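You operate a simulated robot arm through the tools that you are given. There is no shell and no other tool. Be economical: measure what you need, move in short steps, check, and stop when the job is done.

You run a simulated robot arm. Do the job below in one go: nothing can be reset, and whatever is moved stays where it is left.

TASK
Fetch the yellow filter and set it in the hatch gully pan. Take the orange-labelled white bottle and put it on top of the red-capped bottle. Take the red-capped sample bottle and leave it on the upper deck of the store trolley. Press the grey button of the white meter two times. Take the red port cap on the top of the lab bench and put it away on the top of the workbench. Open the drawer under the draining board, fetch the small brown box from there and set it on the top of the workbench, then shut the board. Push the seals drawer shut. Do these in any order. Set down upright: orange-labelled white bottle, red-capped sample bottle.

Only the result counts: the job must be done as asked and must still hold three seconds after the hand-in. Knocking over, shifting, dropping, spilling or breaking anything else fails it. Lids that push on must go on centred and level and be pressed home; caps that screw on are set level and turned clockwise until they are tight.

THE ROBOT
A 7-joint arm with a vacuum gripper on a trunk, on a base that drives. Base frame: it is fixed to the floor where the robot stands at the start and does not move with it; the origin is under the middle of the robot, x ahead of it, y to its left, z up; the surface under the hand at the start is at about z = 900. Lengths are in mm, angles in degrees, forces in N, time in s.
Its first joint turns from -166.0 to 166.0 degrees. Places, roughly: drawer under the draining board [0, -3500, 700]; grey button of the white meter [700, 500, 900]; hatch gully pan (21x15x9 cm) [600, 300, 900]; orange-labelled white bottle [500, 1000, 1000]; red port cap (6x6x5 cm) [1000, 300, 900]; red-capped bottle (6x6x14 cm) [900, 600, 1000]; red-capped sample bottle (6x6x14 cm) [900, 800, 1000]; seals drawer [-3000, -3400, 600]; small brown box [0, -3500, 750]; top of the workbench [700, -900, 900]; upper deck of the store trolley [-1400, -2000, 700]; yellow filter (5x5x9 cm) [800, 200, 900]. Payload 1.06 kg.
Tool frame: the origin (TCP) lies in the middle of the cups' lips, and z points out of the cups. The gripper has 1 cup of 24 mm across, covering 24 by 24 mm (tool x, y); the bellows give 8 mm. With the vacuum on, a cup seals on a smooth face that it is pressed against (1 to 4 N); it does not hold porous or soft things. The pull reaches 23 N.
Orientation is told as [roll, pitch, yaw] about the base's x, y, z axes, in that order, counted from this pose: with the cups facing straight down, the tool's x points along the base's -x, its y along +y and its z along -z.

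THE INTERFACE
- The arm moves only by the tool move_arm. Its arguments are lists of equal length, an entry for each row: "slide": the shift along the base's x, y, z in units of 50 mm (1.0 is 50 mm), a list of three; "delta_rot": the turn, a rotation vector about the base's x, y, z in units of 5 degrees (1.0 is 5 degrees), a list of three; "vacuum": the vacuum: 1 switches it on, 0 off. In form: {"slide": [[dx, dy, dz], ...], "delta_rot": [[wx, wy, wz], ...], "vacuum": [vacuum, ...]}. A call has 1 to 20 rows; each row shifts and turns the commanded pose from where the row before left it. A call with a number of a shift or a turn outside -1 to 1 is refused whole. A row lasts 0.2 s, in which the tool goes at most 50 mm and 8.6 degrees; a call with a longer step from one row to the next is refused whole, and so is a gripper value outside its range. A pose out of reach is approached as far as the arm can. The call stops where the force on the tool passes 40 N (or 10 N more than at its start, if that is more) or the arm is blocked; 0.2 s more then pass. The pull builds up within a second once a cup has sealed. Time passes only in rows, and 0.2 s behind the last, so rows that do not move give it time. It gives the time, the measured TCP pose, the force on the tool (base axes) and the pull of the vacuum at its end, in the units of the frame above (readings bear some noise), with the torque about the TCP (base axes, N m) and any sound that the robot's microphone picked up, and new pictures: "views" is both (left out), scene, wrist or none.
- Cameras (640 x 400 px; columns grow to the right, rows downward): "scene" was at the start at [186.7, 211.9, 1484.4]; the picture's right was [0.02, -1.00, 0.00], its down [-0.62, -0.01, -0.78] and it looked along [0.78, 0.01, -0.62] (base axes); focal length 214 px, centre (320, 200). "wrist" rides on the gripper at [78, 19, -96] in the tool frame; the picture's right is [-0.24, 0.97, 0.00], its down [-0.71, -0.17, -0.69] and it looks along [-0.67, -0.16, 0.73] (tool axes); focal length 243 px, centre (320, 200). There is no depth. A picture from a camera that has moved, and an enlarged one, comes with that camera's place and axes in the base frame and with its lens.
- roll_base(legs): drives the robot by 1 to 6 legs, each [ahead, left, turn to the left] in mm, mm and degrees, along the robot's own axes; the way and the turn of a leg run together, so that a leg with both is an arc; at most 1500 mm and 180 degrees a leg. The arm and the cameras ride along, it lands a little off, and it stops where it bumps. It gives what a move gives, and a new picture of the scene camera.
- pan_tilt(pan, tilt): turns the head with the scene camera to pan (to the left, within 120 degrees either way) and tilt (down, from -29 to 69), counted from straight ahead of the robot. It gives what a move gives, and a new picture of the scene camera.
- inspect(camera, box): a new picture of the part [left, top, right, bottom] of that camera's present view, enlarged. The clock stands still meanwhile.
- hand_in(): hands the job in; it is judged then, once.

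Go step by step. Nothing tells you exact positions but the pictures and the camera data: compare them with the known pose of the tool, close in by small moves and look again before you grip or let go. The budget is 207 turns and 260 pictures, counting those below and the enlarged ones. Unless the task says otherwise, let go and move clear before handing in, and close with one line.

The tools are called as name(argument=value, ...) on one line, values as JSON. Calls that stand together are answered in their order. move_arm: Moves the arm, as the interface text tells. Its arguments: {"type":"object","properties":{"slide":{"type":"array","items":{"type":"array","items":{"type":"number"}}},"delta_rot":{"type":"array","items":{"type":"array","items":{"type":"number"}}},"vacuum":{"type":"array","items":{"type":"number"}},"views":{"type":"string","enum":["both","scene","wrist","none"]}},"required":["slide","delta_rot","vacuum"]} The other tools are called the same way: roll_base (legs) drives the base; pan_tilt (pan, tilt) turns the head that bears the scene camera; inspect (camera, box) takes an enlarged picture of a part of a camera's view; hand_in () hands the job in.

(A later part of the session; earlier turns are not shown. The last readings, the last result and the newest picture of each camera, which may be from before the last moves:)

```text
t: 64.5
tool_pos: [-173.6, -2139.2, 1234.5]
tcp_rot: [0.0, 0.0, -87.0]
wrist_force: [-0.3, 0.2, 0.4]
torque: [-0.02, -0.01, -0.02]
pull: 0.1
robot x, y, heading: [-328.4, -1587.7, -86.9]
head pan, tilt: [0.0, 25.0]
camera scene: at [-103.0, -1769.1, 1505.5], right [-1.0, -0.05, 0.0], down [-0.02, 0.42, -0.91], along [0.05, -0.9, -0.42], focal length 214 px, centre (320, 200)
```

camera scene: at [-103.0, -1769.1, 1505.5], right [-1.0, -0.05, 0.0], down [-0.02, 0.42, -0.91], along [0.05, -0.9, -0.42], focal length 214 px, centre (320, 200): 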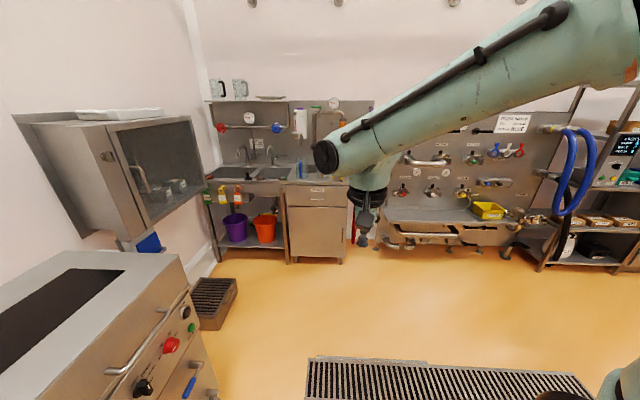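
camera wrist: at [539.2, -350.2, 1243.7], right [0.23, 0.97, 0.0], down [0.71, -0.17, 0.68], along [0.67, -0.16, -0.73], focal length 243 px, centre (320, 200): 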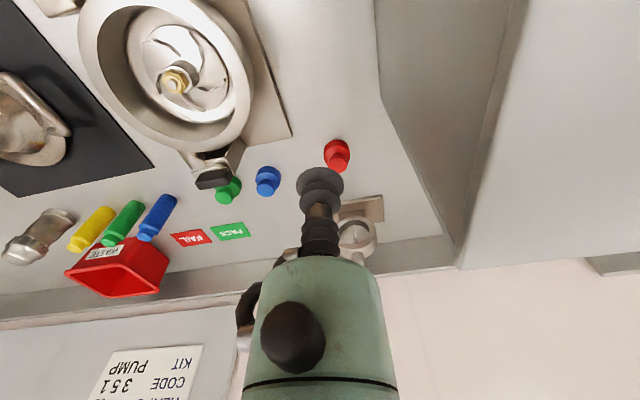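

The sink cabinet with the drawer lies ahead. I'll enlarge it.

inspect(camera="scene", box=[200, 130, 380, 270])

```text
2.86 times, centred on (290, 200) of scene
camera zoom: at [-103.0, -1769.1, 1505.5], right [-1.0, -0.05, 0.0], down [-0.02, 0.42, -0.91], along [0.05, -0.9, -0.42], focal length 613 px, centre (406, 200)
```

zoom: 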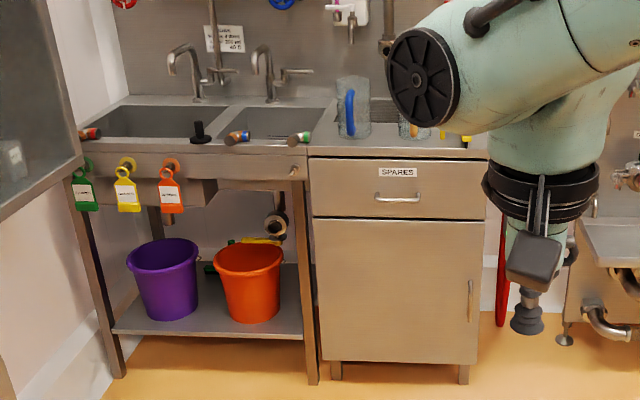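

The SPARES drawer front is at about y = -3443, x = 14, z ≈ 660–850. I'll drive to about 900 mm in front of it.

roll_base(legs=[[0, 0, -3], [900, 90, 0]])

pan_tilt(pan=10, tilt=38)

```text
t: 69.6
tool_pos: [-91.1, -3027.1, 1233.1]
tcp_rot: [0.0, 0.1, -88.9]
wrist_force: [-0.6, 0.2, -0.3]
torque: [0.0, 0.02, 0.02]
pull: 0.0
robot x, y, heading: [-225.5, -2469.8, -88.8]
head pan, tilt: [0.0, 25.0]
camera scene: at [-9.7, -2660.6, 1505.5], right [-1.0, -0.02, 0.0], down [-0.01, 0.42, -0.91], along [0.02, -0.91, -0.42], focal length 214 px, centre (320, 200)
```

scene: 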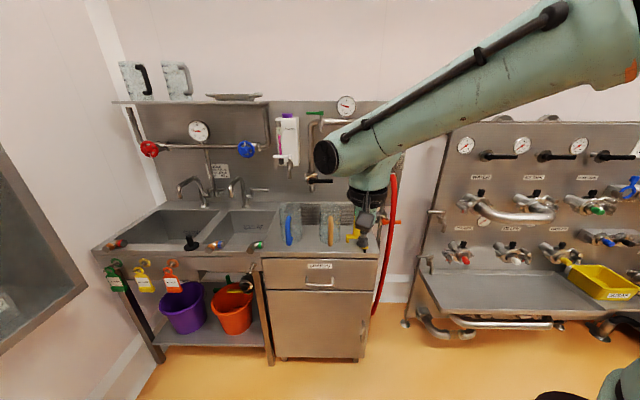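

```text
t: 70.4
tool_pos: [-91.9, -3028.1, 1234.0]
tcp_rot: [0.0, 0.0, -88.9]
wrist_force: [-0.9, 0.4, -0.8]
torque: [-0.03, 0.01, 0.01]
pull: 0.0
robot x, y, heading: [-224.3, -2472.5, -88.9]
head pan, tilt: [10.0, 38.0]
camera scene: at [5.1, -2653.1, 1485.3], right [-0.98, -0.19, 0.0], down [-0.12, 0.6, -0.79], along [0.15, -0.77, -0.62], focal length 214 px, centre (320, 200)
```

scene: 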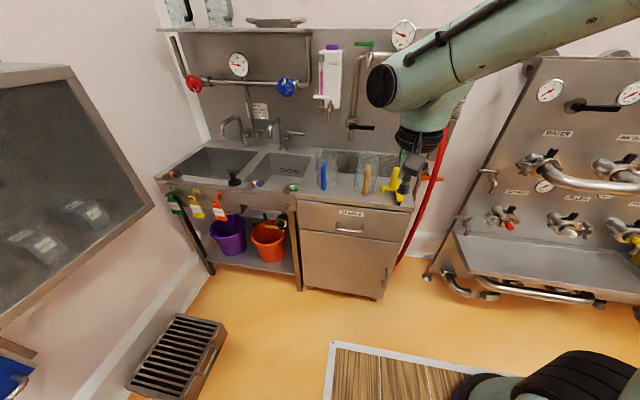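

inspect(camera="scene", box=[270, 170, 430, 310])

```text
2.86 times, centred on (350, 240) of scene
camera zoom: at [5.1, -2653.1, 1485.3], right [-0.98, -0.19, 0.0], down [-0.12, 0.6, -0.79], along [0.15, -0.77, -0.62], focal length 613 px, centre (234, 86)
```

zoom: 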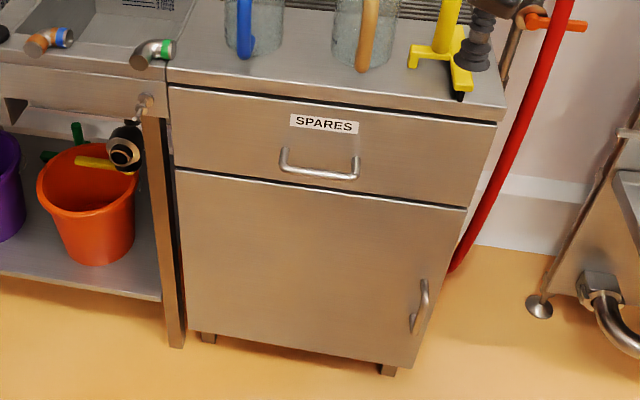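

The handle is near (0, -3365, 760). I'll bring the tool out in front of the drawer and turn it to face the cabinet.

move_arm(slide=[[0.5, -0.3, -0.4], [0.5, -0.3, -0.4], [0.5, -0.3, -0.4], [0.5, -0.3, -0.4], [0.5, -0.3, -0.4], [0.5, -0.3, -0.4], [0.5, 0, 0], [0.5, 0, 0]], delta_rot=[[-1, 0, 0], [-1, 0, 0], [-1, 0, 0], [-1, 0, 0], [-1, 0, 0], [-1, 0, 0], [-1, 0, 0], [-1, 0, 0]], vacuum=[0, 0, 0, 0, 0, 0, 0, 0], views="none")

move_arm(slide=[[0, 0, 0], [0, 0, 0], [0, 0, 0], [0, 0, 0], [0, 0, 0], [0, 0, 0], [0, 0, 0], [0, 0, 0], [0, 0, 0], [0, 0, 0], [0, 0, 0]], delta_rot=[[-1, 0, 0], [-1, 0, 0], [-1, 0, 0], [-1, 0, 0], [-1, 0, 0], [-1, 0, 0], [-1, 0, 0], [-1, 0, 0], [-1, 0, 0], [-1, 0, 0], [0, 0, 0]], vacuum=[0, 0, 0, 0, 0, 0, 0, 0, 0, 0, 0])

```text
t: 72.2
tool_pos: [106.1, -3115.5, 1112.4]
tcp_rot: [-1.0, -40.0, -88.5]
wrist_force: [0.8, 0.2, 0.8]
torque: [0.04, -0.01, 0.02]
pull: 0.1
robot x, y, heading: [-227.6, -2471.4, -88.7]
head pan, tilt: [10.0, 38.0]
```

```text
t: 74.6
tool_pos: [109.0, -3118.0, 1114.3]
tcp_rot: [-92.5, -88.8, 2.4]
wrist_force: [0.0, 0.4, 0.2]
torque: [-0.01, -0.01, 0.0]
pull: 0.1
robot x, y, heading: [-226.0, -2473.0, -88.9]
head pan, tilt: [10.0, 38.0]
camera scene: at [5.2, -2653.1, 1485.2], right [-0.98, -0.19, 0.0], down [-0.12, 0.6, -0.79], along [0.15, -0.77, -0.62], focal length 214 px, centre (320, 200)
camera wrist: at [127.1, -3022.4, 1035.0], right [0.98, 0.0, 0.22], down [-0.16, 0.69, 0.71], along [-0.15, -0.73, 0.67], focal length 243 px, centre (320, 200)
```

scene: 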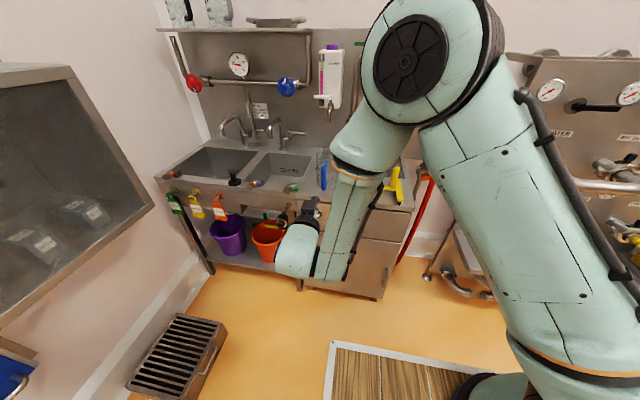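
wrist: 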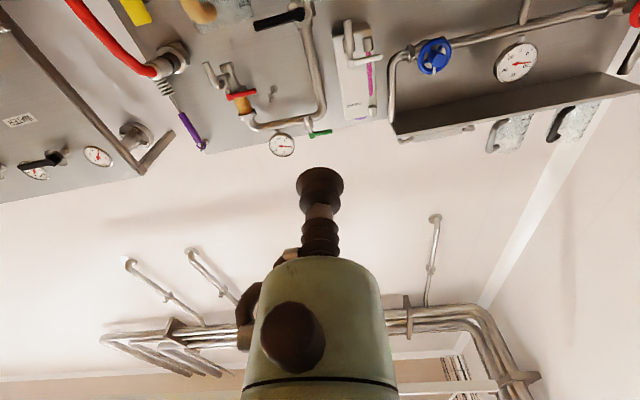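

The tool faces the cabinet. I'll go down to drawer height.

move_arm(slide=[[0, 0, -0.9], [0, 0, -0.9], [0, 0, -0.9], [0, 0, -0.9], [0, 0, -0.9], [0, 0, -0.9], [0, 0, -0.9], [0, 0, -0.7], [0, 0, 0]], delta_rot=[[0, 0, 0], [0, 0, 0], [0, 0, 0], [0, 0, 0], [0, 0, 0], [0, 0, 0], [0, 0, 0], [0, 0, 0], [0, 0, 0]], vacuum=[0, 0, 0, 0, 0, 0, 0, 0, 0])

```text
t: 76.6
tool_pos: [116.2, -3128.1, 763.4]
tcp_rot: [-89.9, -88.8, -0.2]
wrist_force: [0.1, 0.7, -0.5]
torque: [0.0, 0.01, -0.02]
pull: 0.1
out of reach, approached as far as the arm can: row 5, 6
robot x, y, heading: [-223.6, -2470.9, -88.9]
head pan, tilt: [10.0, 38.0]
camera scene: at [5.2, -2653.1, 1485.2], right [-0.98, -0.19, 0.0], down [-0.12, 0.6, -0.79], along [0.15, -0.77, -0.62], focal length 214 px, centre (320, 200)
camera wrist: at [134.3, -3032.4, 683.8], right [0.98, 0.0, 0.22], down [-0.16, 0.68, 0.71], along [-0.15, -0.73, 0.67], focal length 243 px, centre (320, 200)
```

scene: 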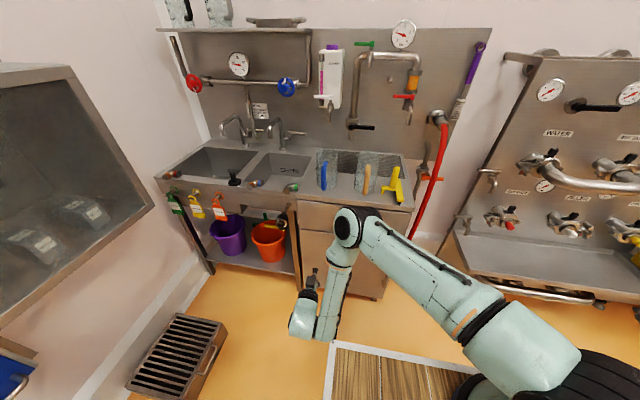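
wrist: 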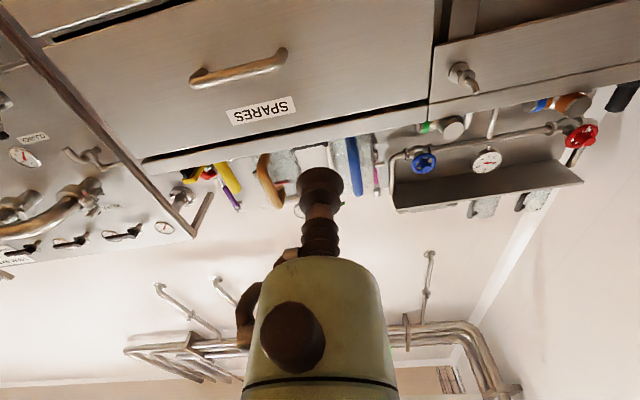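

The face should be at y ≈ -3400. I'll advance to just before it.

move_arm(slide=[[0, -0.9, -0.03], [0, -0.9, -0.03], [0, -0.9, -0.03], [0, -0.9, -0.03], [0, -0.8, -0.03], [0, 0, 0]], delta_rot=[[0, 0, 0], [0, 0, 0], [0, 0, 0], [0, 0, 0], [0, 0, 0], [0, 0, 0]], vacuum=[0, 0, 0, 0, 0, 0])

```text
t: 78.0
tool_pos: [118.1, -3349.0, 756.6]
tcp_rot: [-88.1, -89.0, -1.9]
wrist_force: [0.1, 0.2, 0.1]
torque: [-0.02, 0.02, 0.03]
pull: 0.1
robot x, y, heading: [-222.4, -2472.2, -88.9]
head pan, tilt: [10.0, 38.0]
camera scene: at [5.2, -2653.1, 1485.2], right [-0.98, -0.19, 0.0], down [-0.12, 0.6, -0.79], along [0.15, -0.77, -0.62], focal length 214 px, centre (320, 200)
camera wrist: at [136.0, -3253.2, 677.1], right [0.98, 0.0, 0.22], down [-0.16, 0.68, 0.71], along [-0.15, -0.73, 0.67], focal length 243 px, centre (320, 200)
```

scene: 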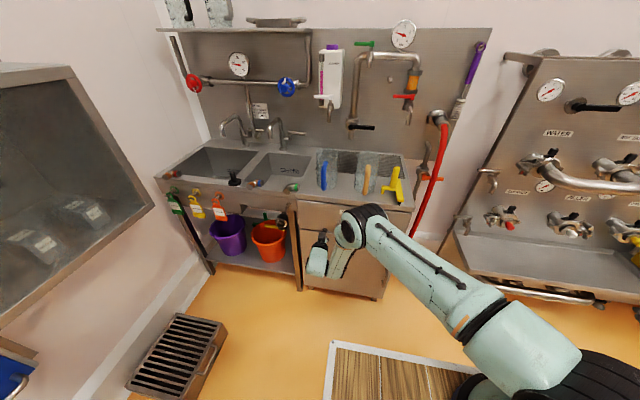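
wrist: 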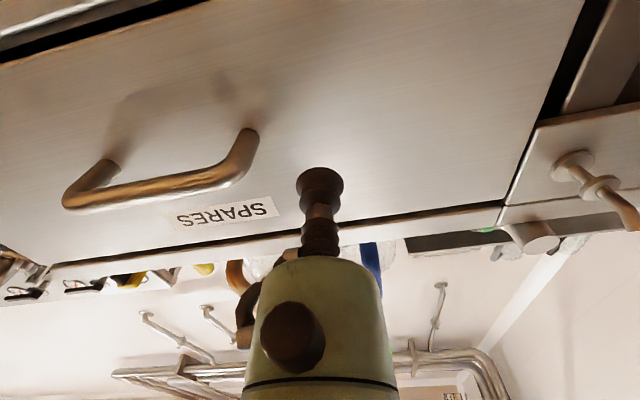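

On course beside the handle. I'll turn the vacuum on and advance slowly.

move_arm(slide=[[0, -0.2, 0], [0, -0.2, 0], [0, -0.1, 0], [0, -0.06, 0], [0, 0, 0]], delta_rot=[[0, 0, 0], [0, 0, 0], [0, 0, 0], [0, 0, 0], [0, 0, 0]], vacuum=[1, 1, 1, 1, 1], views="wrist")

```text
t: 79.2
tool_pos: [117.3, -3375.1, 757.7]
tcp_rot: [-90.0, -88.8, -0.1]
wrist_force: [0.8, -1.0, -0.2]
torque: [0.02, 0.03, -0.02]
pull: 0.1
robot x, y, heading: [-224.6, -2474.5, -88.7]
head pan, tilt: [10.0, 38.0]
camera wrist: at [135.6, -3280.2, 678.6], right [0.98, 0.0, 0.22], down [-0.16, 0.69, 0.71], along [-0.15, -0.73, 0.67], focal length 243 px, centre (320, 200)
```

wrist: 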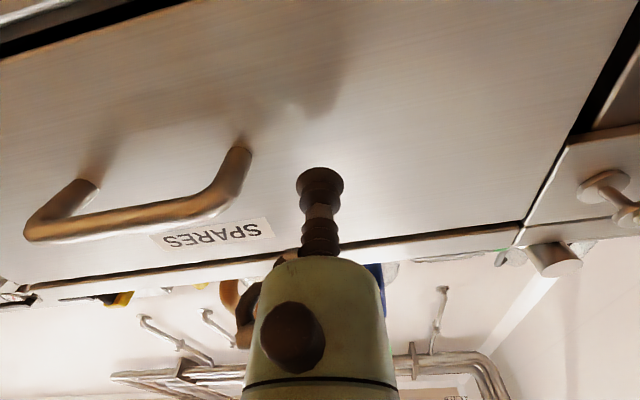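

move_arm(slide=[[0, -0.1, 0], [0, -0.1, 0], [0, -0.1, 0], [0, -0.1, 0], [0, 0, 0]], delta_rot=[[0, 0, 0], [0, 0, 0], [0, 0, 0], [0, 0, 0], [0, 0, 0]], vacuum=[1, 1, 1, 1, 1], views="wrist")

```text
t: 80.4
tool_pos: [118.0, -3394.5, 757.8]
tcp_rot: [-89.5, -88.9, -0.5]
wrist_force: [1.2, -0.2, 0.7]
torque: [-0.04, 0.02, 0.0]
pull: 0.1
robot x, y, heading: [-222.6, -2474.4, -88.7]
head pan, tilt: [10.0, 38.0]
camera wrist: at [135.4, -3299.1, 678.9], right [0.98, 0.0, 0.22], down [-0.16, 0.68, 0.71], along [-0.15, -0.73, 0.67], focal length 243 px, centre (320, 200)
```

wrist: 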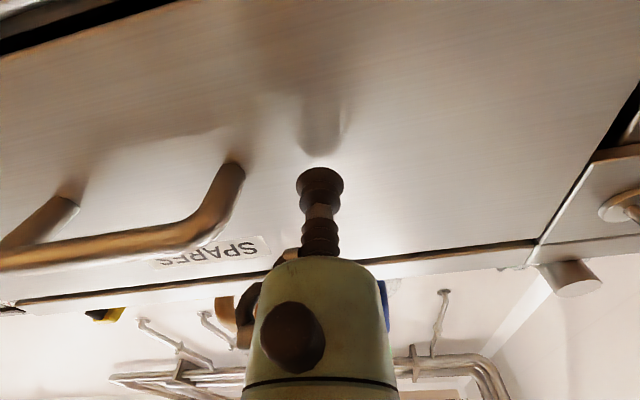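

move_arm(slide=[[0, -0.1, 0], [0, -0.08, 0], [0, -0.06, 0], [0, 0, 0], [0, 0, 0]], delta_rot=[[0, 0, 0], [0, 0, 0], [0, 0, 0], [0, 0, 0], [0, 0, 0]], vacuum=[1, 1, 1, 1, 1], views="none")

```text
t: 81.6
tool_pos: [115.4, -3408.1, 758.0]
tcp_rot: [-89.9, -88.8, -0.1]
wrist_force: [-0.4, 0.5, -0.5]
torque: [0.0, 0.0, -0.02]
pull: 0.0
robot x, y, heading: [-227.0, -2472.6, -89.2]
head pan, tilt: [10.0, 38.0]
```

move_arm(slide=[[0, -0.08, 0], [0, -0.08, 0], [0, -0.06, 0], [0, 0, 0], [0, 0, 0]], delta_rot=[[0, 0, 0], [0, 0, 0], [0, 0, 0], [0, 0, 0], [0, 0, 0]], vacuum=[1, 1, 1, 1, 1], views="wrist")

```text
t: 82.8
tool_pos: [115.2, -3419.2, 757.9]
tcp_rot: [-91.2, -88.9, 1.1]
wrist_force: [-4.9, 11.5, 5.2]
torque: [0.03, 0.03, 0.1]
pull: 23.1
robot x, y, heading: [-222.8, -2469.9, -88.8]
head pan, tilt: [10.0, 38.0]
camera wrist: at [134.2, -3322.9, 678.8], right [0.98, 0.0, 0.22], down [-0.16, 0.69, 0.71], along [-0.15, -0.73, 0.67], focal length 243 px, centre (320, 200)
```

wrist: 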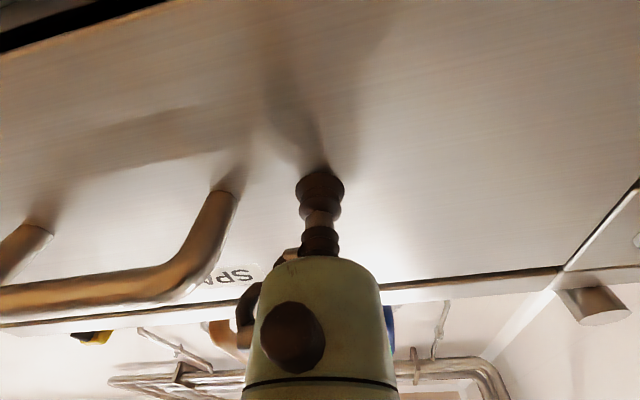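

Sealed on the drawer front. I'll pull slowly.

move_arm(slide=[[0, 0.1, 0], [0, 0.1, 0], [0, 0.1, 0], [0, 0.15, 0], [0, 0.15, 0], [0, 0.15, 0], [0, 0.2, 0], [0, 0.2, 0], [0, 0.2, 0], [0, 0.2, 0]], delta_rot=[[0, 0, 0], [0, 0, 0], [0, 0, 0], [0, 0, 0], [0, 0, 0], [0, 0, 0], [0, 0, 0], [0, 0, 0], [0, 0, 0], [0, 0, 0]], vacuum=[1, 1, 1, 1, 1, 1, 1, 1, 1, 1])

```text
t: 85.0
tool_pos: [115.5, -3341.5, 757.6]
tcp_rot: [-88.1, -88.9, -1.9]
wrist_force: [4.9, -0.7, -5.1]
torque: [0.0, 0.07, 0.05]
pull: 22.8
robot x, y, heading: [-225.7, -2473.6, -89.0]
head pan, tilt: [10.0, 38.0]
camera scene: at [5.4, -2653.3, 1485.1], right [-0.98, -0.19, 0.0], down [-0.12, 0.6, -0.79], along [0.15, -0.77, -0.62], focal length 214 px, centre (320, 200)
camera wrist: at [134.1, -3245.0, 678.2], right [0.98, 0.0, 0.22], down [-0.16, 0.68, 0.71], along [-0.15, -0.73, 0.67], focal length 243 px, centre (320, 200)
```

scene: 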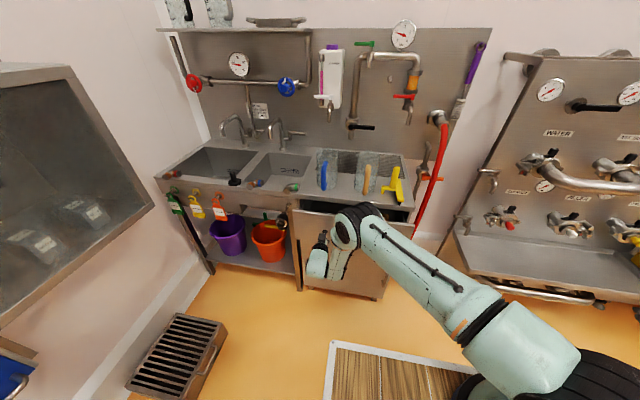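
wrist: 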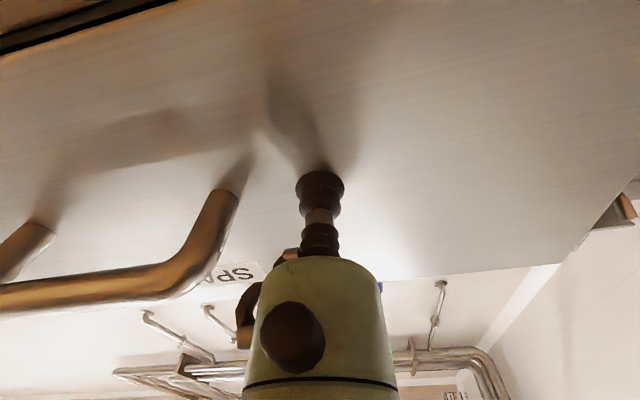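

The drawer is coming open. I'll pull further.

move_arm(slide=[[0, 0.2, 0], [0, 0.25, 0], [0, 0.25, 0], [0, 0.25, 0], [0, 0.25, 0], [0, 0.25, 0], [0, 0.25, 0], [0, 0.25, 0], [0, 0.25, 0], [0, 0.25, 0], [0, 0.25, 0], [0, 0.25, 0], [0, 0.25, 0], [0, 0.2, 0], [0, 0.1, 0]], delta_rot=[[0, 0, 0], [0, 0, 0], [0, 0, 0], [0, 0, 0], [0, 0, 0], [0, 0, 0], [0, 0, 0], [0, 0, 0], [0, 0, 0], [0, 0, 0], [0, 0, 0], [0, 0, 0], [0, 0, 0], [0, 0, 0], [0, 0, 0]], vacuum=[1, 1, 1, 1, 1, 1, 1, 1, 1, 1, 1, 1, 1, 1, 1])

```text
t: 88.2
tool_pos: [115.1, -3165.7, 756.7]
tcp_rot: [-86.7, -89.0, -3.4]
wrist_force: [7.8, 0.2, -3.7]
torque: [-0.03, -0.01, 0.02]
pull: 23.2
robot x, y, heading: [-223.9, -2469.7, -89.1]
head pan, tilt: [10.0, 38.0]
camera scene: at [5.5, -2653.2, 1485.1], right [-0.98, -0.19, 0.0], down [-0.12, 0.6, -0.79], along [0.15, -0.77, -0.62], focal length 214 px, centre (320, 200)
camera wrist: at [134.0, -3069.6, 677.4], right [0.98, 0.0, 0.22], down [-0.16, 0.68, 0.71], along [-0.15, -0.73, 0.67], focal length 243 px, centre (320, 200)
```

scene: 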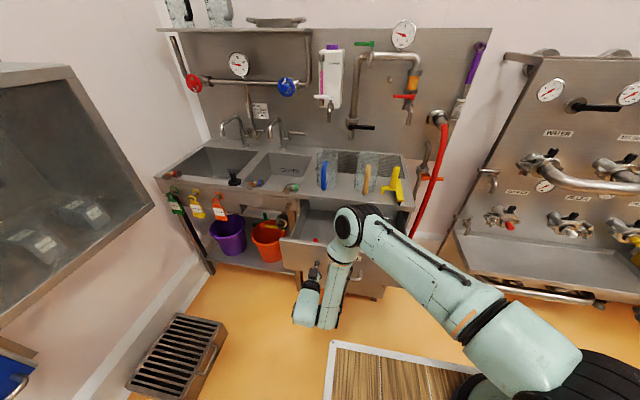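
wrist: 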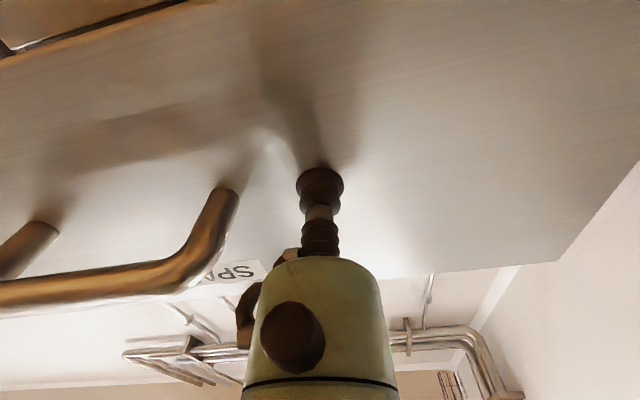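

Open by 250 mm. I'll release, back off, rise and turn the tool down again.

move_arm(slide=[[0, 0, 0], [0, 0, 0], [0, 0, 0], [0, 0.4, 0], [0, 0.4, 0], [0, 0, 0.9], [0, 0, 0.9], [0, 0, 0.9], [0, 0, 0.9], [0, 0, 0.9], [0, 0, 0.9], [0, 0, 0.9], [0, 0, 0.7]], delta_rot=[[0, 0, 0], [0, 0, 0], [0, 0, 0], [0, 0, 0], [0, 0, 0], [0, 0, 0], [0, 0, 0], [0, 0, 0], [0, 0, 0], [0, 0, 0], [0, 0, 0], [0, 0, 0], [0, 0, 0]], vacuum=[0, 0, 0, 0, 0, 0, 0, 0, 0, 0, 0, 0, 0], views="none")

move_arm(slide=[[0, 0, 0], [0, 0, 0], [0, 0, 0], [0, 0, 0], [0, 0, 0], [0, 0, 0], [0, 0, 0], [0, 0, 0], [0, 0, 0], [0, 0, 0], [0, 0, 0], [0, 0, 0], [0, 0, 0], [0, 0, 0], [0, 0, 0], [0, 0, 0], [0, 0, 0], [0, 0, 0], [0, 0, 0]], delta_rot=[[1, 0, 0], [1, 0, 0], [1, 0, 0], [1, 0, 0], [1, 0, 0], [1, 0, 0], [1, 0, 0], [1, 0, 0], [1, 0, 0], [1, 0, 0], [1, 0, 0], [1, 0, 0], [1, 0, 0], [1, 0, 0], [1, 0, 0], [1, 0, 0], [1, 0, 0], [1, 0, 0], [0, 0, 0]], vacuum=[0, 0, 0, 0, 0, 0, 0, 0, 0, 0, 0, 0, 0, 0, 0, 0, 0, 0, 0])

```text
t: 91.0
tool_pos: [114.9, -3123.1, 1107.4]
tcp_rot: [-89.1, -88.8, -0.9]
wrist_force: [0.0, 0.1, -0.4]
torque: [-0.05, 0.03, -0.01]
pull: 0.0
robot x, y, heading: [-221.1, -2476.1, -88.7]
head pan, tilt: [10.0, 38.0]
```

```text
t: 95.0
tool_pos: [115.8, -3125.8, 1108.7]
tcp_rot: [0.0, 0.0, -88.9]
wrist_force: [-0.2, 0.7, 0.0]
torque: [-0.01, -0.01, 0.0]
pull: 0.0
robot x, y, heading: [-221.8, -2475.1, -88.7]
head pan, tilt: [10.0, 38.0]
camera scene: at [5.2, -2653.1, 1485.2], right [-0.98, -0.19, 0.0], down [-0.12, 0.6, -0.79], along [0.15, -0.77, -0.62], focal length 214 px, centre (320, 200)
camera wrist: at [134.2, -3047.7, 1202.9], right [0.98, -0.22, 0.0], down [-0.16, -0.71, 0.68], along [-0.15, -0.67, -0.73], focal length 243 px, centre (320, 200)
```

scene: 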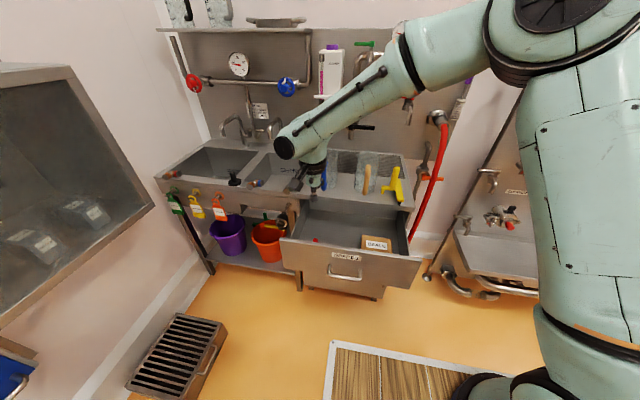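
wrist: 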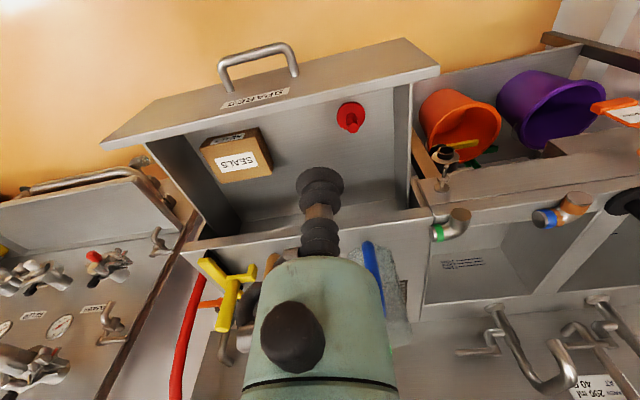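

The small brown SEALS box lies in the drawer. I'll look closer.

inspect(camera="wrist", box=[180, 100, 300, 200])

inspect(camera="scene", box=[280, 190, 430, 290])

```text
4.00 times, centred on (240, 150) of wrist
camera zoom: at [134.2, -3047.7, 1202.9], right [0.98, -0.22, 0.0], down [-0.16, -0.71, 0.68], along [-0.15, -0.67, -0.73], focal length 970 px, centre (640, 400)
```

zoom: 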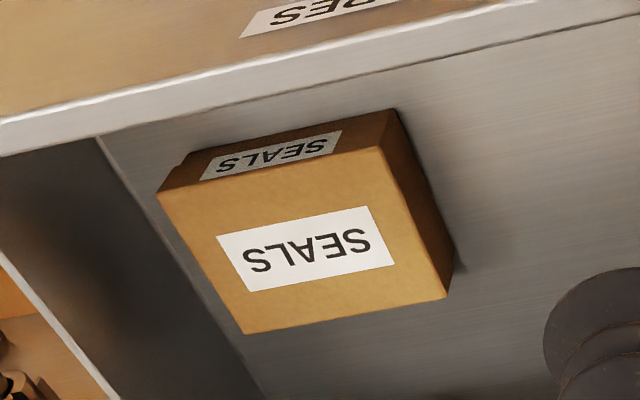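

```text
4.00 times, centred on (355, 240) of scene
camera zoom: at [5.2, -2653.1, 1485.2], right [-0.98, -0.19, 0.0], down [-0.12, 0.6, -0.79], along [0.15, -0.77, -0.62], focal length 858 px, centre (180, 40)
```

zoom: 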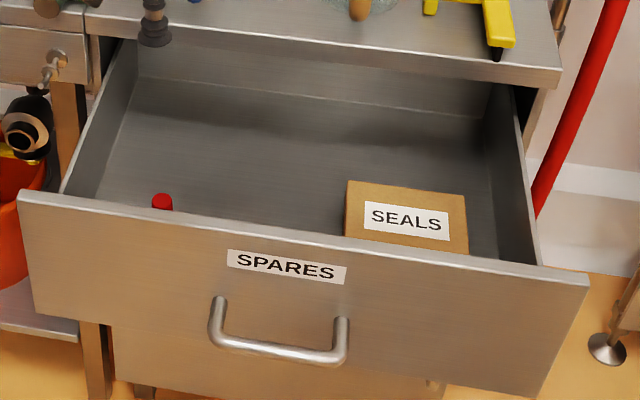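

The box top is centred near (-113, -3301, 760). I'll move above it.

move_arm(slide=[[-0.76, -0.58, 0], [-0.76, -0.58, 0], [-0.76, -0.58, 0], [-0.76, -0.58, 0], [-0.76, -0.58, 0], [-0.76, -0.58, 0], [0, 0, -1], [0, 0, -1], [0, 0, -1], [0, 0, -1], [0, 0, 0]], delta_rot=[[0, 0, 0], [0, 0, 0], [0, 0, 0], [0, 0, 0], [0, 0, 0], [0, 0, 0], [0, 0, 0], [0, 0, 0], [0, 0, 0], [0, 0, 0], [0, 0, 0]], vacuum=[0, 0, 0, 0, 0, 0, 0, 0, 0, 0, 0])

```text
t: 97.4
tool_pos: [-118.9, -3302.6, 908.4]
tcp_rot: [0.0, -0.1, -89.0]
wrist_force: [0.0, 0.4, -0.6]
torque: [0.02, 0.0, -0.01]
pull: 0.0
robot x, y, heading: [-225.2, -2473.4, -88.7]
head pan, tilt: [10.0, 38.0]
camera scene: at [5.1, -2653.0, 1485.2], right [-0.98, -0.19, 0.0], down [-0.12, 0.6, -0.79], along [0.15, -0.77, -0.62], focal length 214 px, centre (320, 200)
camera wrist: at [-99.8, -3223.1, 1004.2], right [0.98, -0.22, 0.0], down [-0.16, -0.71, 0.69], along [-0.15, -0.67, -0.73], focal length 243 px, centre (320, 200)
```

scene: 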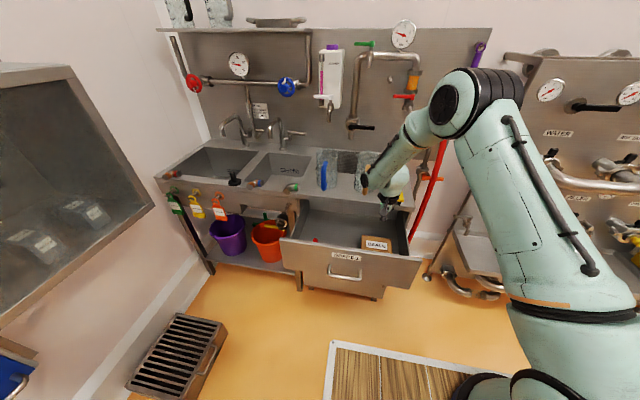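
wrist: 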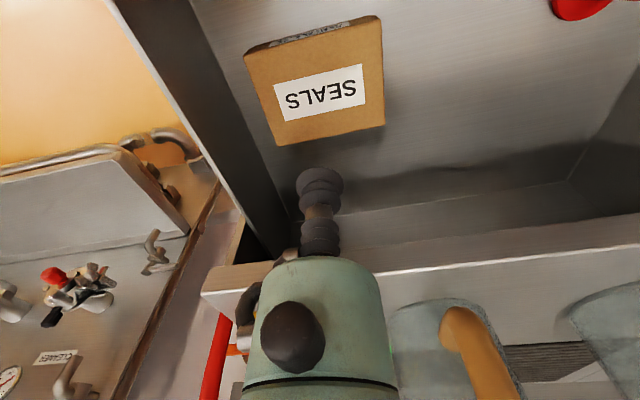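

Centred over the box. I'll go down and grip it.

move_arm(slide=[[-0.04, -0.02, -0.9], [0, 0, -0.9], [0, 0, -0.8], [0, 0, -0.1], [0, 0, -0.1], [0, 0, -0.06], [0, 0, 0]], delta_rot=[[0, 0, 0], [0, 0, 0], [0, 0, 0], [0, 0, 0], [0, 0, 0], [0, 0, 0], [0, 0, 0]], vacuum=[1, 1, 1, 1, 1, 1, 1], views="wrist")

```text
t: 99.0
tool_pos: [-115.0, -3300.9, 762.3]
tcp_rot: [0.1, 0.0, -88.9]
wrist_force: [0.3, -0.3, 0.1]
torque: [-0.01, 0.01, 0.01]
pull: 0.0
robot x, y, heading: [-221.6, -2473.9, -88.7]
head pan, tilt: [10.0, 38.0]
camera wrist: at [-96.2, -3222.6, 858.8], right [0.98, -0.22, 0.0], down [-0.16, -0.71, 0.68], along [-0.15, -0.67, -0.73], focal length 243 px, centre (320, 200)
```

wrist: 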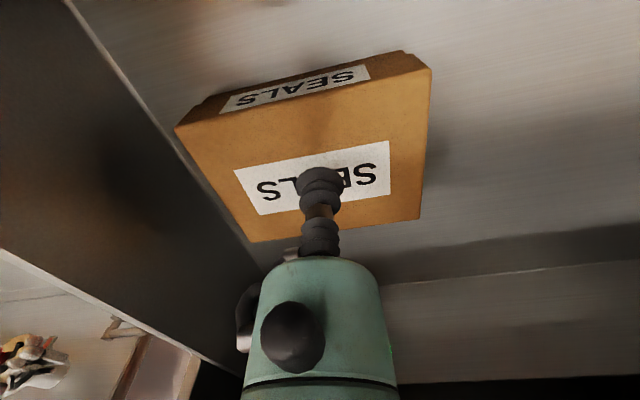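

move_arm(slide=[[0, 0, -0.1], [0, 0, -0.06], [0, 0, -0.06], [0, 0, 0], [0, 0, 0]], delta_rot=[[0, 0, 0], [0, 0, 0], [0, 0, 0], [0, 0, 0], [0, 0, 0]], vacuum=[1, 1, 1, 1, 1], views="none")

```text
t: 100.2
tool_pos: [-113.1, -3301.4, 752.3]
tcp_rot: [0.0, 0.0, -88.9]
wrist_force: [-0.3, -0.4, -0.8]
torque: [0.01, 0.03, 0.0]
pull: 0.0
robot x, y, heading: [-223.0, -2471.4, -88.8]
head pan, tilt: [10.0, 38.0]
```

move_arm(slide=[[0, 0, -0.08], [0, 0, -0.06], [0, 0, -0.06], [0, 0, 0], [0, 0, 0]], delta_rot=[[0, 0, 0], [0, 0, 0], [0, 0, 0], [0, 0, 0], [0, 0, 0]], vacuum=[1, 1, 1, 1, 1], views="wrist")

```text
t: 101.4
tool_pos: [-113.6, -3300.0, 742.6]
tcp_rot: [-0.1, 0.0, -88.9]
wrist_force: [0.5, 0.2, -0.1]
torque: [0.03, 0.0, 0.03]
pull: 22.8
robot x, y, heading: [-221.4, -2473.3, -88.8]
head pan, tilt: [10.0, 38.0]
camera wrist: at [-94.8, -3221.9, 837.5], right [0.98, -0.22, 0.0], down [-0.16, -0.71, 0.68], along [-0.15, -0.67, -0.73], focal length 243 px, centre (320, 200)
```

wrist: 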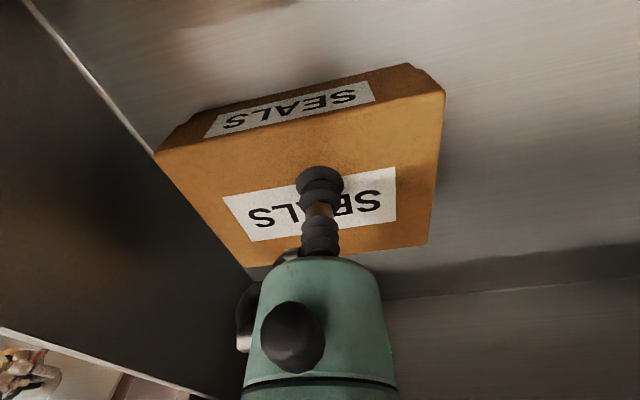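

Sealed. I'll lift straight up.

move_arm(slide=[[0, 0, 0.2], [0, 0, 0.4], [0, 0, 0.6], [0, 0, 0.8], [0, 0, 1], [0, 0, 1], [0, 0, 1], [0, 0, 1], [0, 0, 0.5], [0, 0, 0]], delta_rot=[[0, 0, 0], [0, 0, 0], [0, 0, 0], [0, 0, 0], [0, 0, 0], [0, 0, 0], [0, 0, 0], [0, 0, 0], [0, 0, 0], [0, 0, 0]], vacuum=[1, 1, 1, 1, 1, 1, 1, 1, 1, 1], views="both")

```text
t: 103.6
tool_pos: [-114.2, -3298.5, 1068.9]
tcp_rot: [-0.1, -0.1, -88.9]
wrist_force: [-0.4, -0.2, -1.2]
torque: [0.03, -0.01, 0.01]
pull: 23.2
robot x, y, heading: [-224.2, -2475.0, -88.8]
head pan, tilt: [10.0, 38.0]
camera scene: at [5.1, -2653.2, 1485.2], right [-0.98, -0.19, 0.0], down [-0.12, 0.6, -0.79], along [0.15, -0.77, -0.62], focal length 214 px, centre (320, 200)
camera wrist: at [-95.8, -3221.1, 1163.9], right [0.98, -0.22, 0.0], down [-0.16, -0.71, 0.68], along [-0.15, -0.67, -0.73], focal length 243 px, centre (320, 200)
```

scene: 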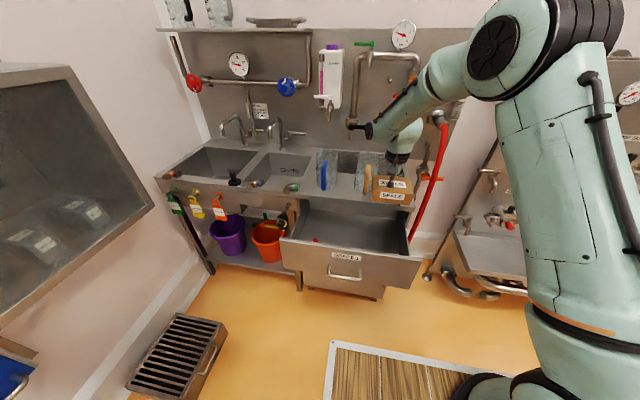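
wrist: 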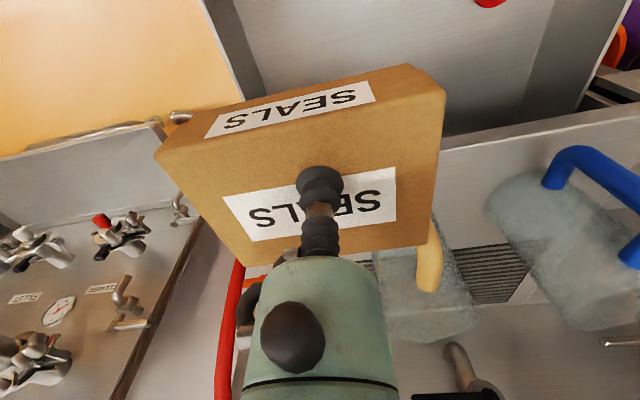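

The box is held. I'll deliver it to the workbench first and close the drawer later on the way to the seals drawer. I retract the arm, then drive back.

move_arm(slide=[[0, 0.8, 0.3], [0, 0.8, 0.3], [0, 0.8, 0.3], [0, 0.8, 0.3], [0, 0.8, 0.3], [0, 0, 0]], delta_rot=[[0, 0, 0], [0, 0, 0], [0, 0, 0], [0, 0, 0], [0, 0, 0], [0, 0, 0]], vacuum=[1, 1, 1, 1, 1, 1], views="none")

roll_base(legs=[[-1400, 0, 0], [-580, -170, 0], [0, 0, 89]])

```text
t: 105.0
tool_pos: [-114.0, -3105.1, 1143.0]
tcp_rot: [-0.1, 0.0, -88.9]
wrist_force: [-0.6, 0.3, -1.7]
torque: [0.03, -0.04, 0.01]
pull: 22.6
robot x, y, heading: [-221.4, -2473.9, -88.9]
head pan, tilt: [10.0, 38.0]
```

```text
t: 119.0
tool_pos: [222.1, -358.6, 1143.1]
tcp_rot: [0.1, 0.0, -0.6]
wrist_force: [0.2, 0.5, -0.8]
torque: [0.02, 0.01, 0.0]
pull: 23.5
robot x, y, heading: [-411.3, -447.3, -0.6]
head pan, tilt: [10.0, 38.0]
camera scene: at [-224.8, -225.9, 1485.2], right [0.16, -0.99, 0.0], down [-0.61, -0.1, -0.79], along [0.78, 0.13, -0.62], focal length 214 px, centre (320, 200)
```

scene: 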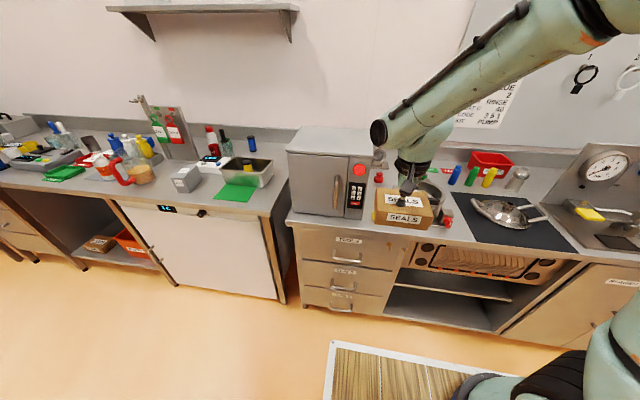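

I'll raise the box a bit and drive ahead to the workbench.

move_arm(slide=[[0, 0, 0.9], [0, 0, 0.9]], delta_rot=[[0, 0, 0], [0, 0, 0]], vacuum=[1, 1], views="none")

roll_base(legs=[[300, -30, 0.6]])

pan_tilt(pan=0, tilt=42)

```text
t: 119.6
tool_pos: [218.4, -355.9, 1233.4]
tcp_rot: [0.0, 0.1, -0.5]
wrist_force: [0.4, 0.4, -1.7]
torque: [0.0, 0.04, 0.0]
pull: 23.0
robot x, y, heading: [-416.5, -449.3, -0.6]
head pan, tilt: [10.0, 38.0]
```

```text
t: 121.6
tool_pos: [519.5, -381.8, 1234.0]
tcp_rot: [0.0, 0.0, -0.1]
wrist_force: [0.1, 0.7, -1.8]
torque: [0.0, 0.05, -0.03]
pull: 23.4
robot x, y, heading: [-108.6, -479.5, 0.1]
head pan, tilt: [10.0, 38.0]
camera scene: at [76.7, -255.4, 1485.2], right [0.17, -0.99, 0.0], down [-0.61, -0.11, -0.79], along [0.78, 0.13, -0.62], focal length 214 px, centre (320, 200)
```

scene: 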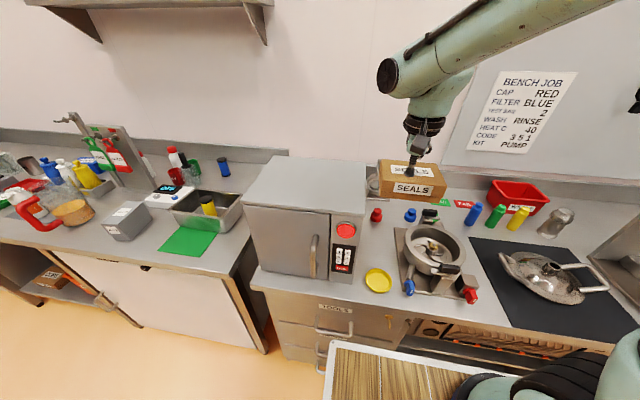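

```text
t: 122.4
tool_pos: [520.6, -382.7, 1232.7]
tcp_rot: [0.0, 0.0, -0.1]
wrist_force: [-1.2, -0.4, -0.8]
torque: [0.0, 0.02, 0.0]
pull: 23.3
robot x, y, heading: [-111.9, -482.1, 0.1]
head pan, tilt: [0.0, 42.0]
camera scene: at [75.2, -270.4, 1479.3], right [0.0, -1.0, 0.0], down [-0.67, 0.0, -0.74], along [0.74, 0.0, -0.67], focal length 214 px, centre (320, 200)
```

scene: 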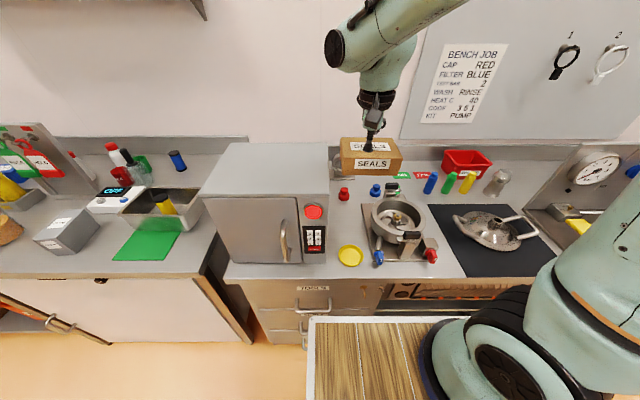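

I'll put the box at (640, -370), between the yellow lid and the red cap. Moving over and down part way.

move_arm(slide=[[0.8, 0.08, 0], [0.8, 0.08, 0], [0.8, 0.08, 0], [0, 0, -1], [0, 0, -1], [0, 0, -1], [0, 0, -1], [0, 0, -0.8], [0, 0, 0]], delta_rot=[[0, 0, 0], [0, 0, 0], [0, 0, 0], [0, 0, 0], [0, 0, 0], [0, 0, 0], [0, 0, 0], [0, 0, 0], [0, 0, 0]], vacuum=[1, 1, 1, 1, 1, 1, 1, 1, 1])

```text
t: 124.4
tool_pos: [639.6, -367.7, 992.0]
tcp_rot: [0.0, 0.0, -0.2]
wrist_force: [0.0, -0.5, -1.1]
torque: [-0.04, 0.02, -0.01]
pull: 22.8
robot x, y, heading: [-109.3, -477.3, -0.2]
head pan, tilt: [0.0, 42.0]
camera scene: at [75.1, -270.4, 1479.3], right [0.0, -1.0, 0.0], down [-0.67, 0.0, -0.74], along [0.74, 0.0, -0.67], focal length 214 px, centre (320, 200)
camera wrist: at [563.5, -348.2, 1087.8], right [0.24, 0.97, 0.0], down [0.71, -0.17, 0.69], along [0.67, -0.16, -0.73], focal length 243 px, centre (320, 200)
```

scene: 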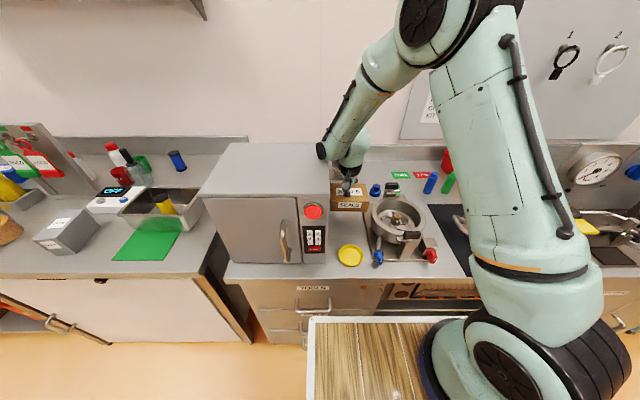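
wrist: 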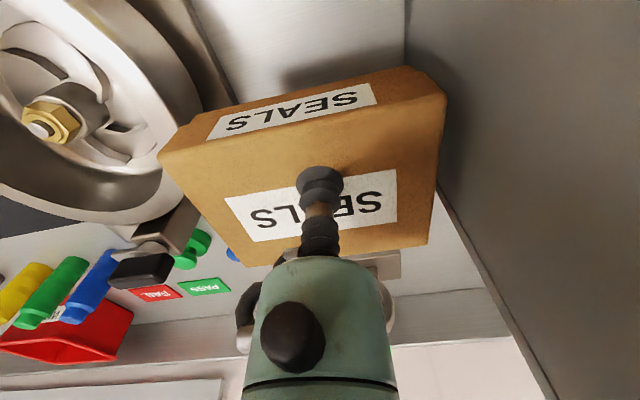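

There are about 12 mm to spare on each side when centred. I'll shift 6 mm left and go down.

move_arm(slide=[[0, 0.12, 0], [0, 0, -0.5], [0, 0, -0.5], [0, 0, 0]], delta_rot=[[0, 0, 0], [0, 0, 0], [0, 0, 0], [0, 0, 0]], vacuum=[1, 1, 1, 1], views="wrist")

```text
t: 125.6
tool_pos: [665.3, -359.8, 991.8]
tcp_rot: [2.7, -5.4, -1.0]
wrist_force: [-1.6, -0.7, -2.0]
torque: [0.06, 0.01, 0.02]
pull: 22.7
robot x, y, heading: [-108.7, -483.8, -0.3]
head pan, tilt: [0.0, 42.0]
stopped in row 4: the arm was blocked; the commanded pose is now the measured one
camera wrist: at [579.6, -344.2, 1079.0], right [0.24, 0.97, 0.07], down [0.64, -0.21, 0.74], along [0.73, -0.14, -0.67], focal length 243 px, centre (320, 200)
```

wrist: 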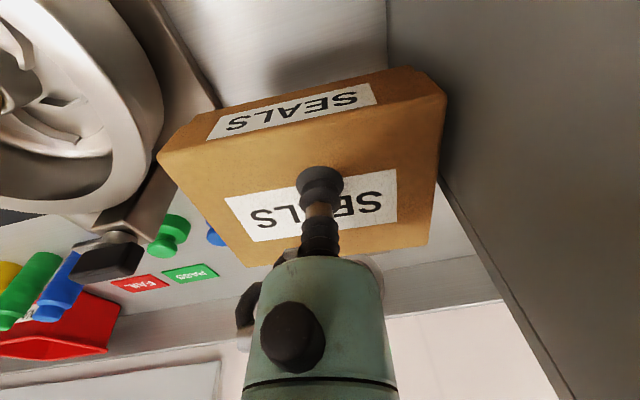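

The wrist housing caught on the oven's top edge. I'll rise, restore the tool's orientation and look.

move_arm(slide=[[-0.2, -0.1, 0.4], [-0.3, -0.1, 0.8], [0, 0, 0.9], [0, 0, 0.9], [0, 0, 0.9], [0, 0, 0]], delta_rot=[[-0.27, 0.54, 0.1], [-0.27, 0.54, 0.1], [0, 0, 0], [0, 0, 0], [0, 0, 0], [0, 0, 0]], vacuum=[1, 1, 1, 1, 1, 1])

```text
t: 127.0
tool_pos: [638.3, -365.0, 1178.7]
tcp_rot: [-0.3, 0.6, 0.5]
wrist_force: [0.9, -1.1, -1.0]
torque: [-0.01, 0.04, 0.0]
pull: 22.7
robot x, y, heading: [-110.5, -482.1, -0.2]
head pan, tilt: [0.0, 42.0]
camera scene: at [76.5, -273.0, 1479.3], right [-0.01, -1.0, 0.0], down [-0.67, 0.0, -0.74], along [0.74, 0.0, -0.67], focal length 214 px, centre (320, 200)
camera wrist: at [562.5, -345.5, 1274.6], right [0.23, 0.97, -0.01], down [0.72, -0.16, 0.68], along [0.66, -0.16, -0.74], focal length 243 px, centre (320, 200)
```

scene: 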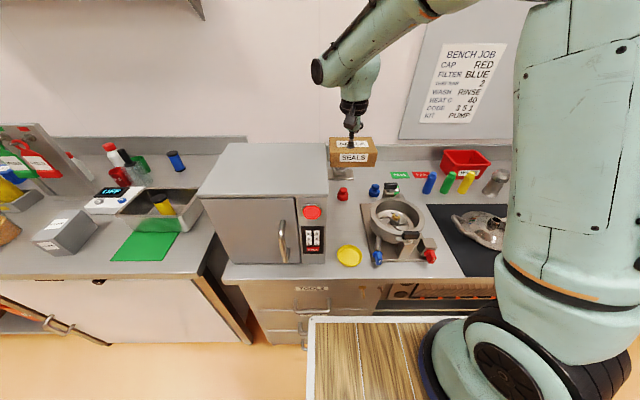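
wrist: 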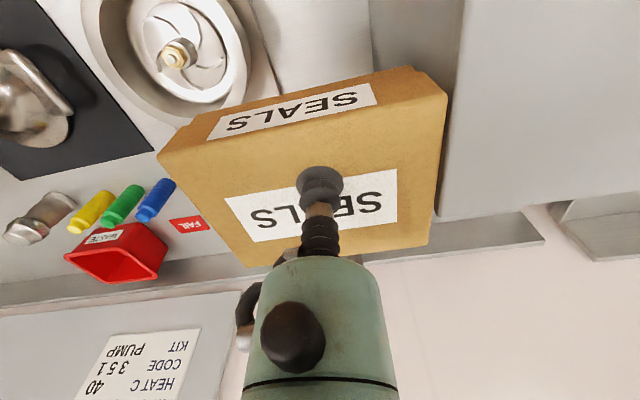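

Nothing moved. I'll reposition the robot to the right so the wrist comes in from that side.

roll_base(legs=[[80, -430, 0.2]])

```text
t: 129.6
tool_pos: [715.6, -798.4, 1178.4]
tcp_rot: [-0.2, 0.7, 0.5]
wrist_force: [0.1, -0.2, -1.9]
torque: [0.01, 0.06, 0.01]
pull: 22.6
robot x, y, heading: [-32.0, -915.0, -0.2]
head pan, tilt: [0.0, 42.0]
camera scene: at [153.3, -706.5, 1479.3], right [-0.01, -1.0, 0.0], down [-0.67, 0.0, -0.74], along [0.74, 0.0, -0.67], focal length 214 px, centre (320, 200)
```

scene: 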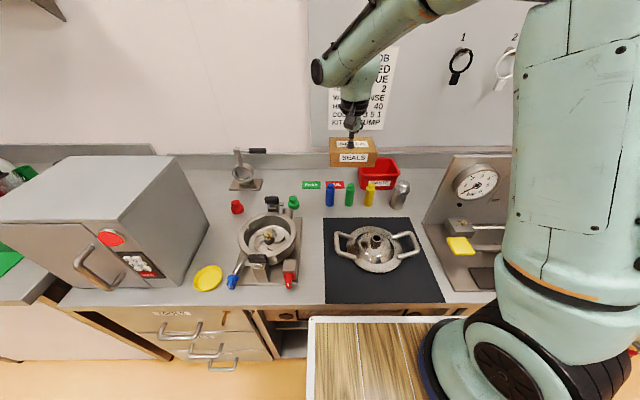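

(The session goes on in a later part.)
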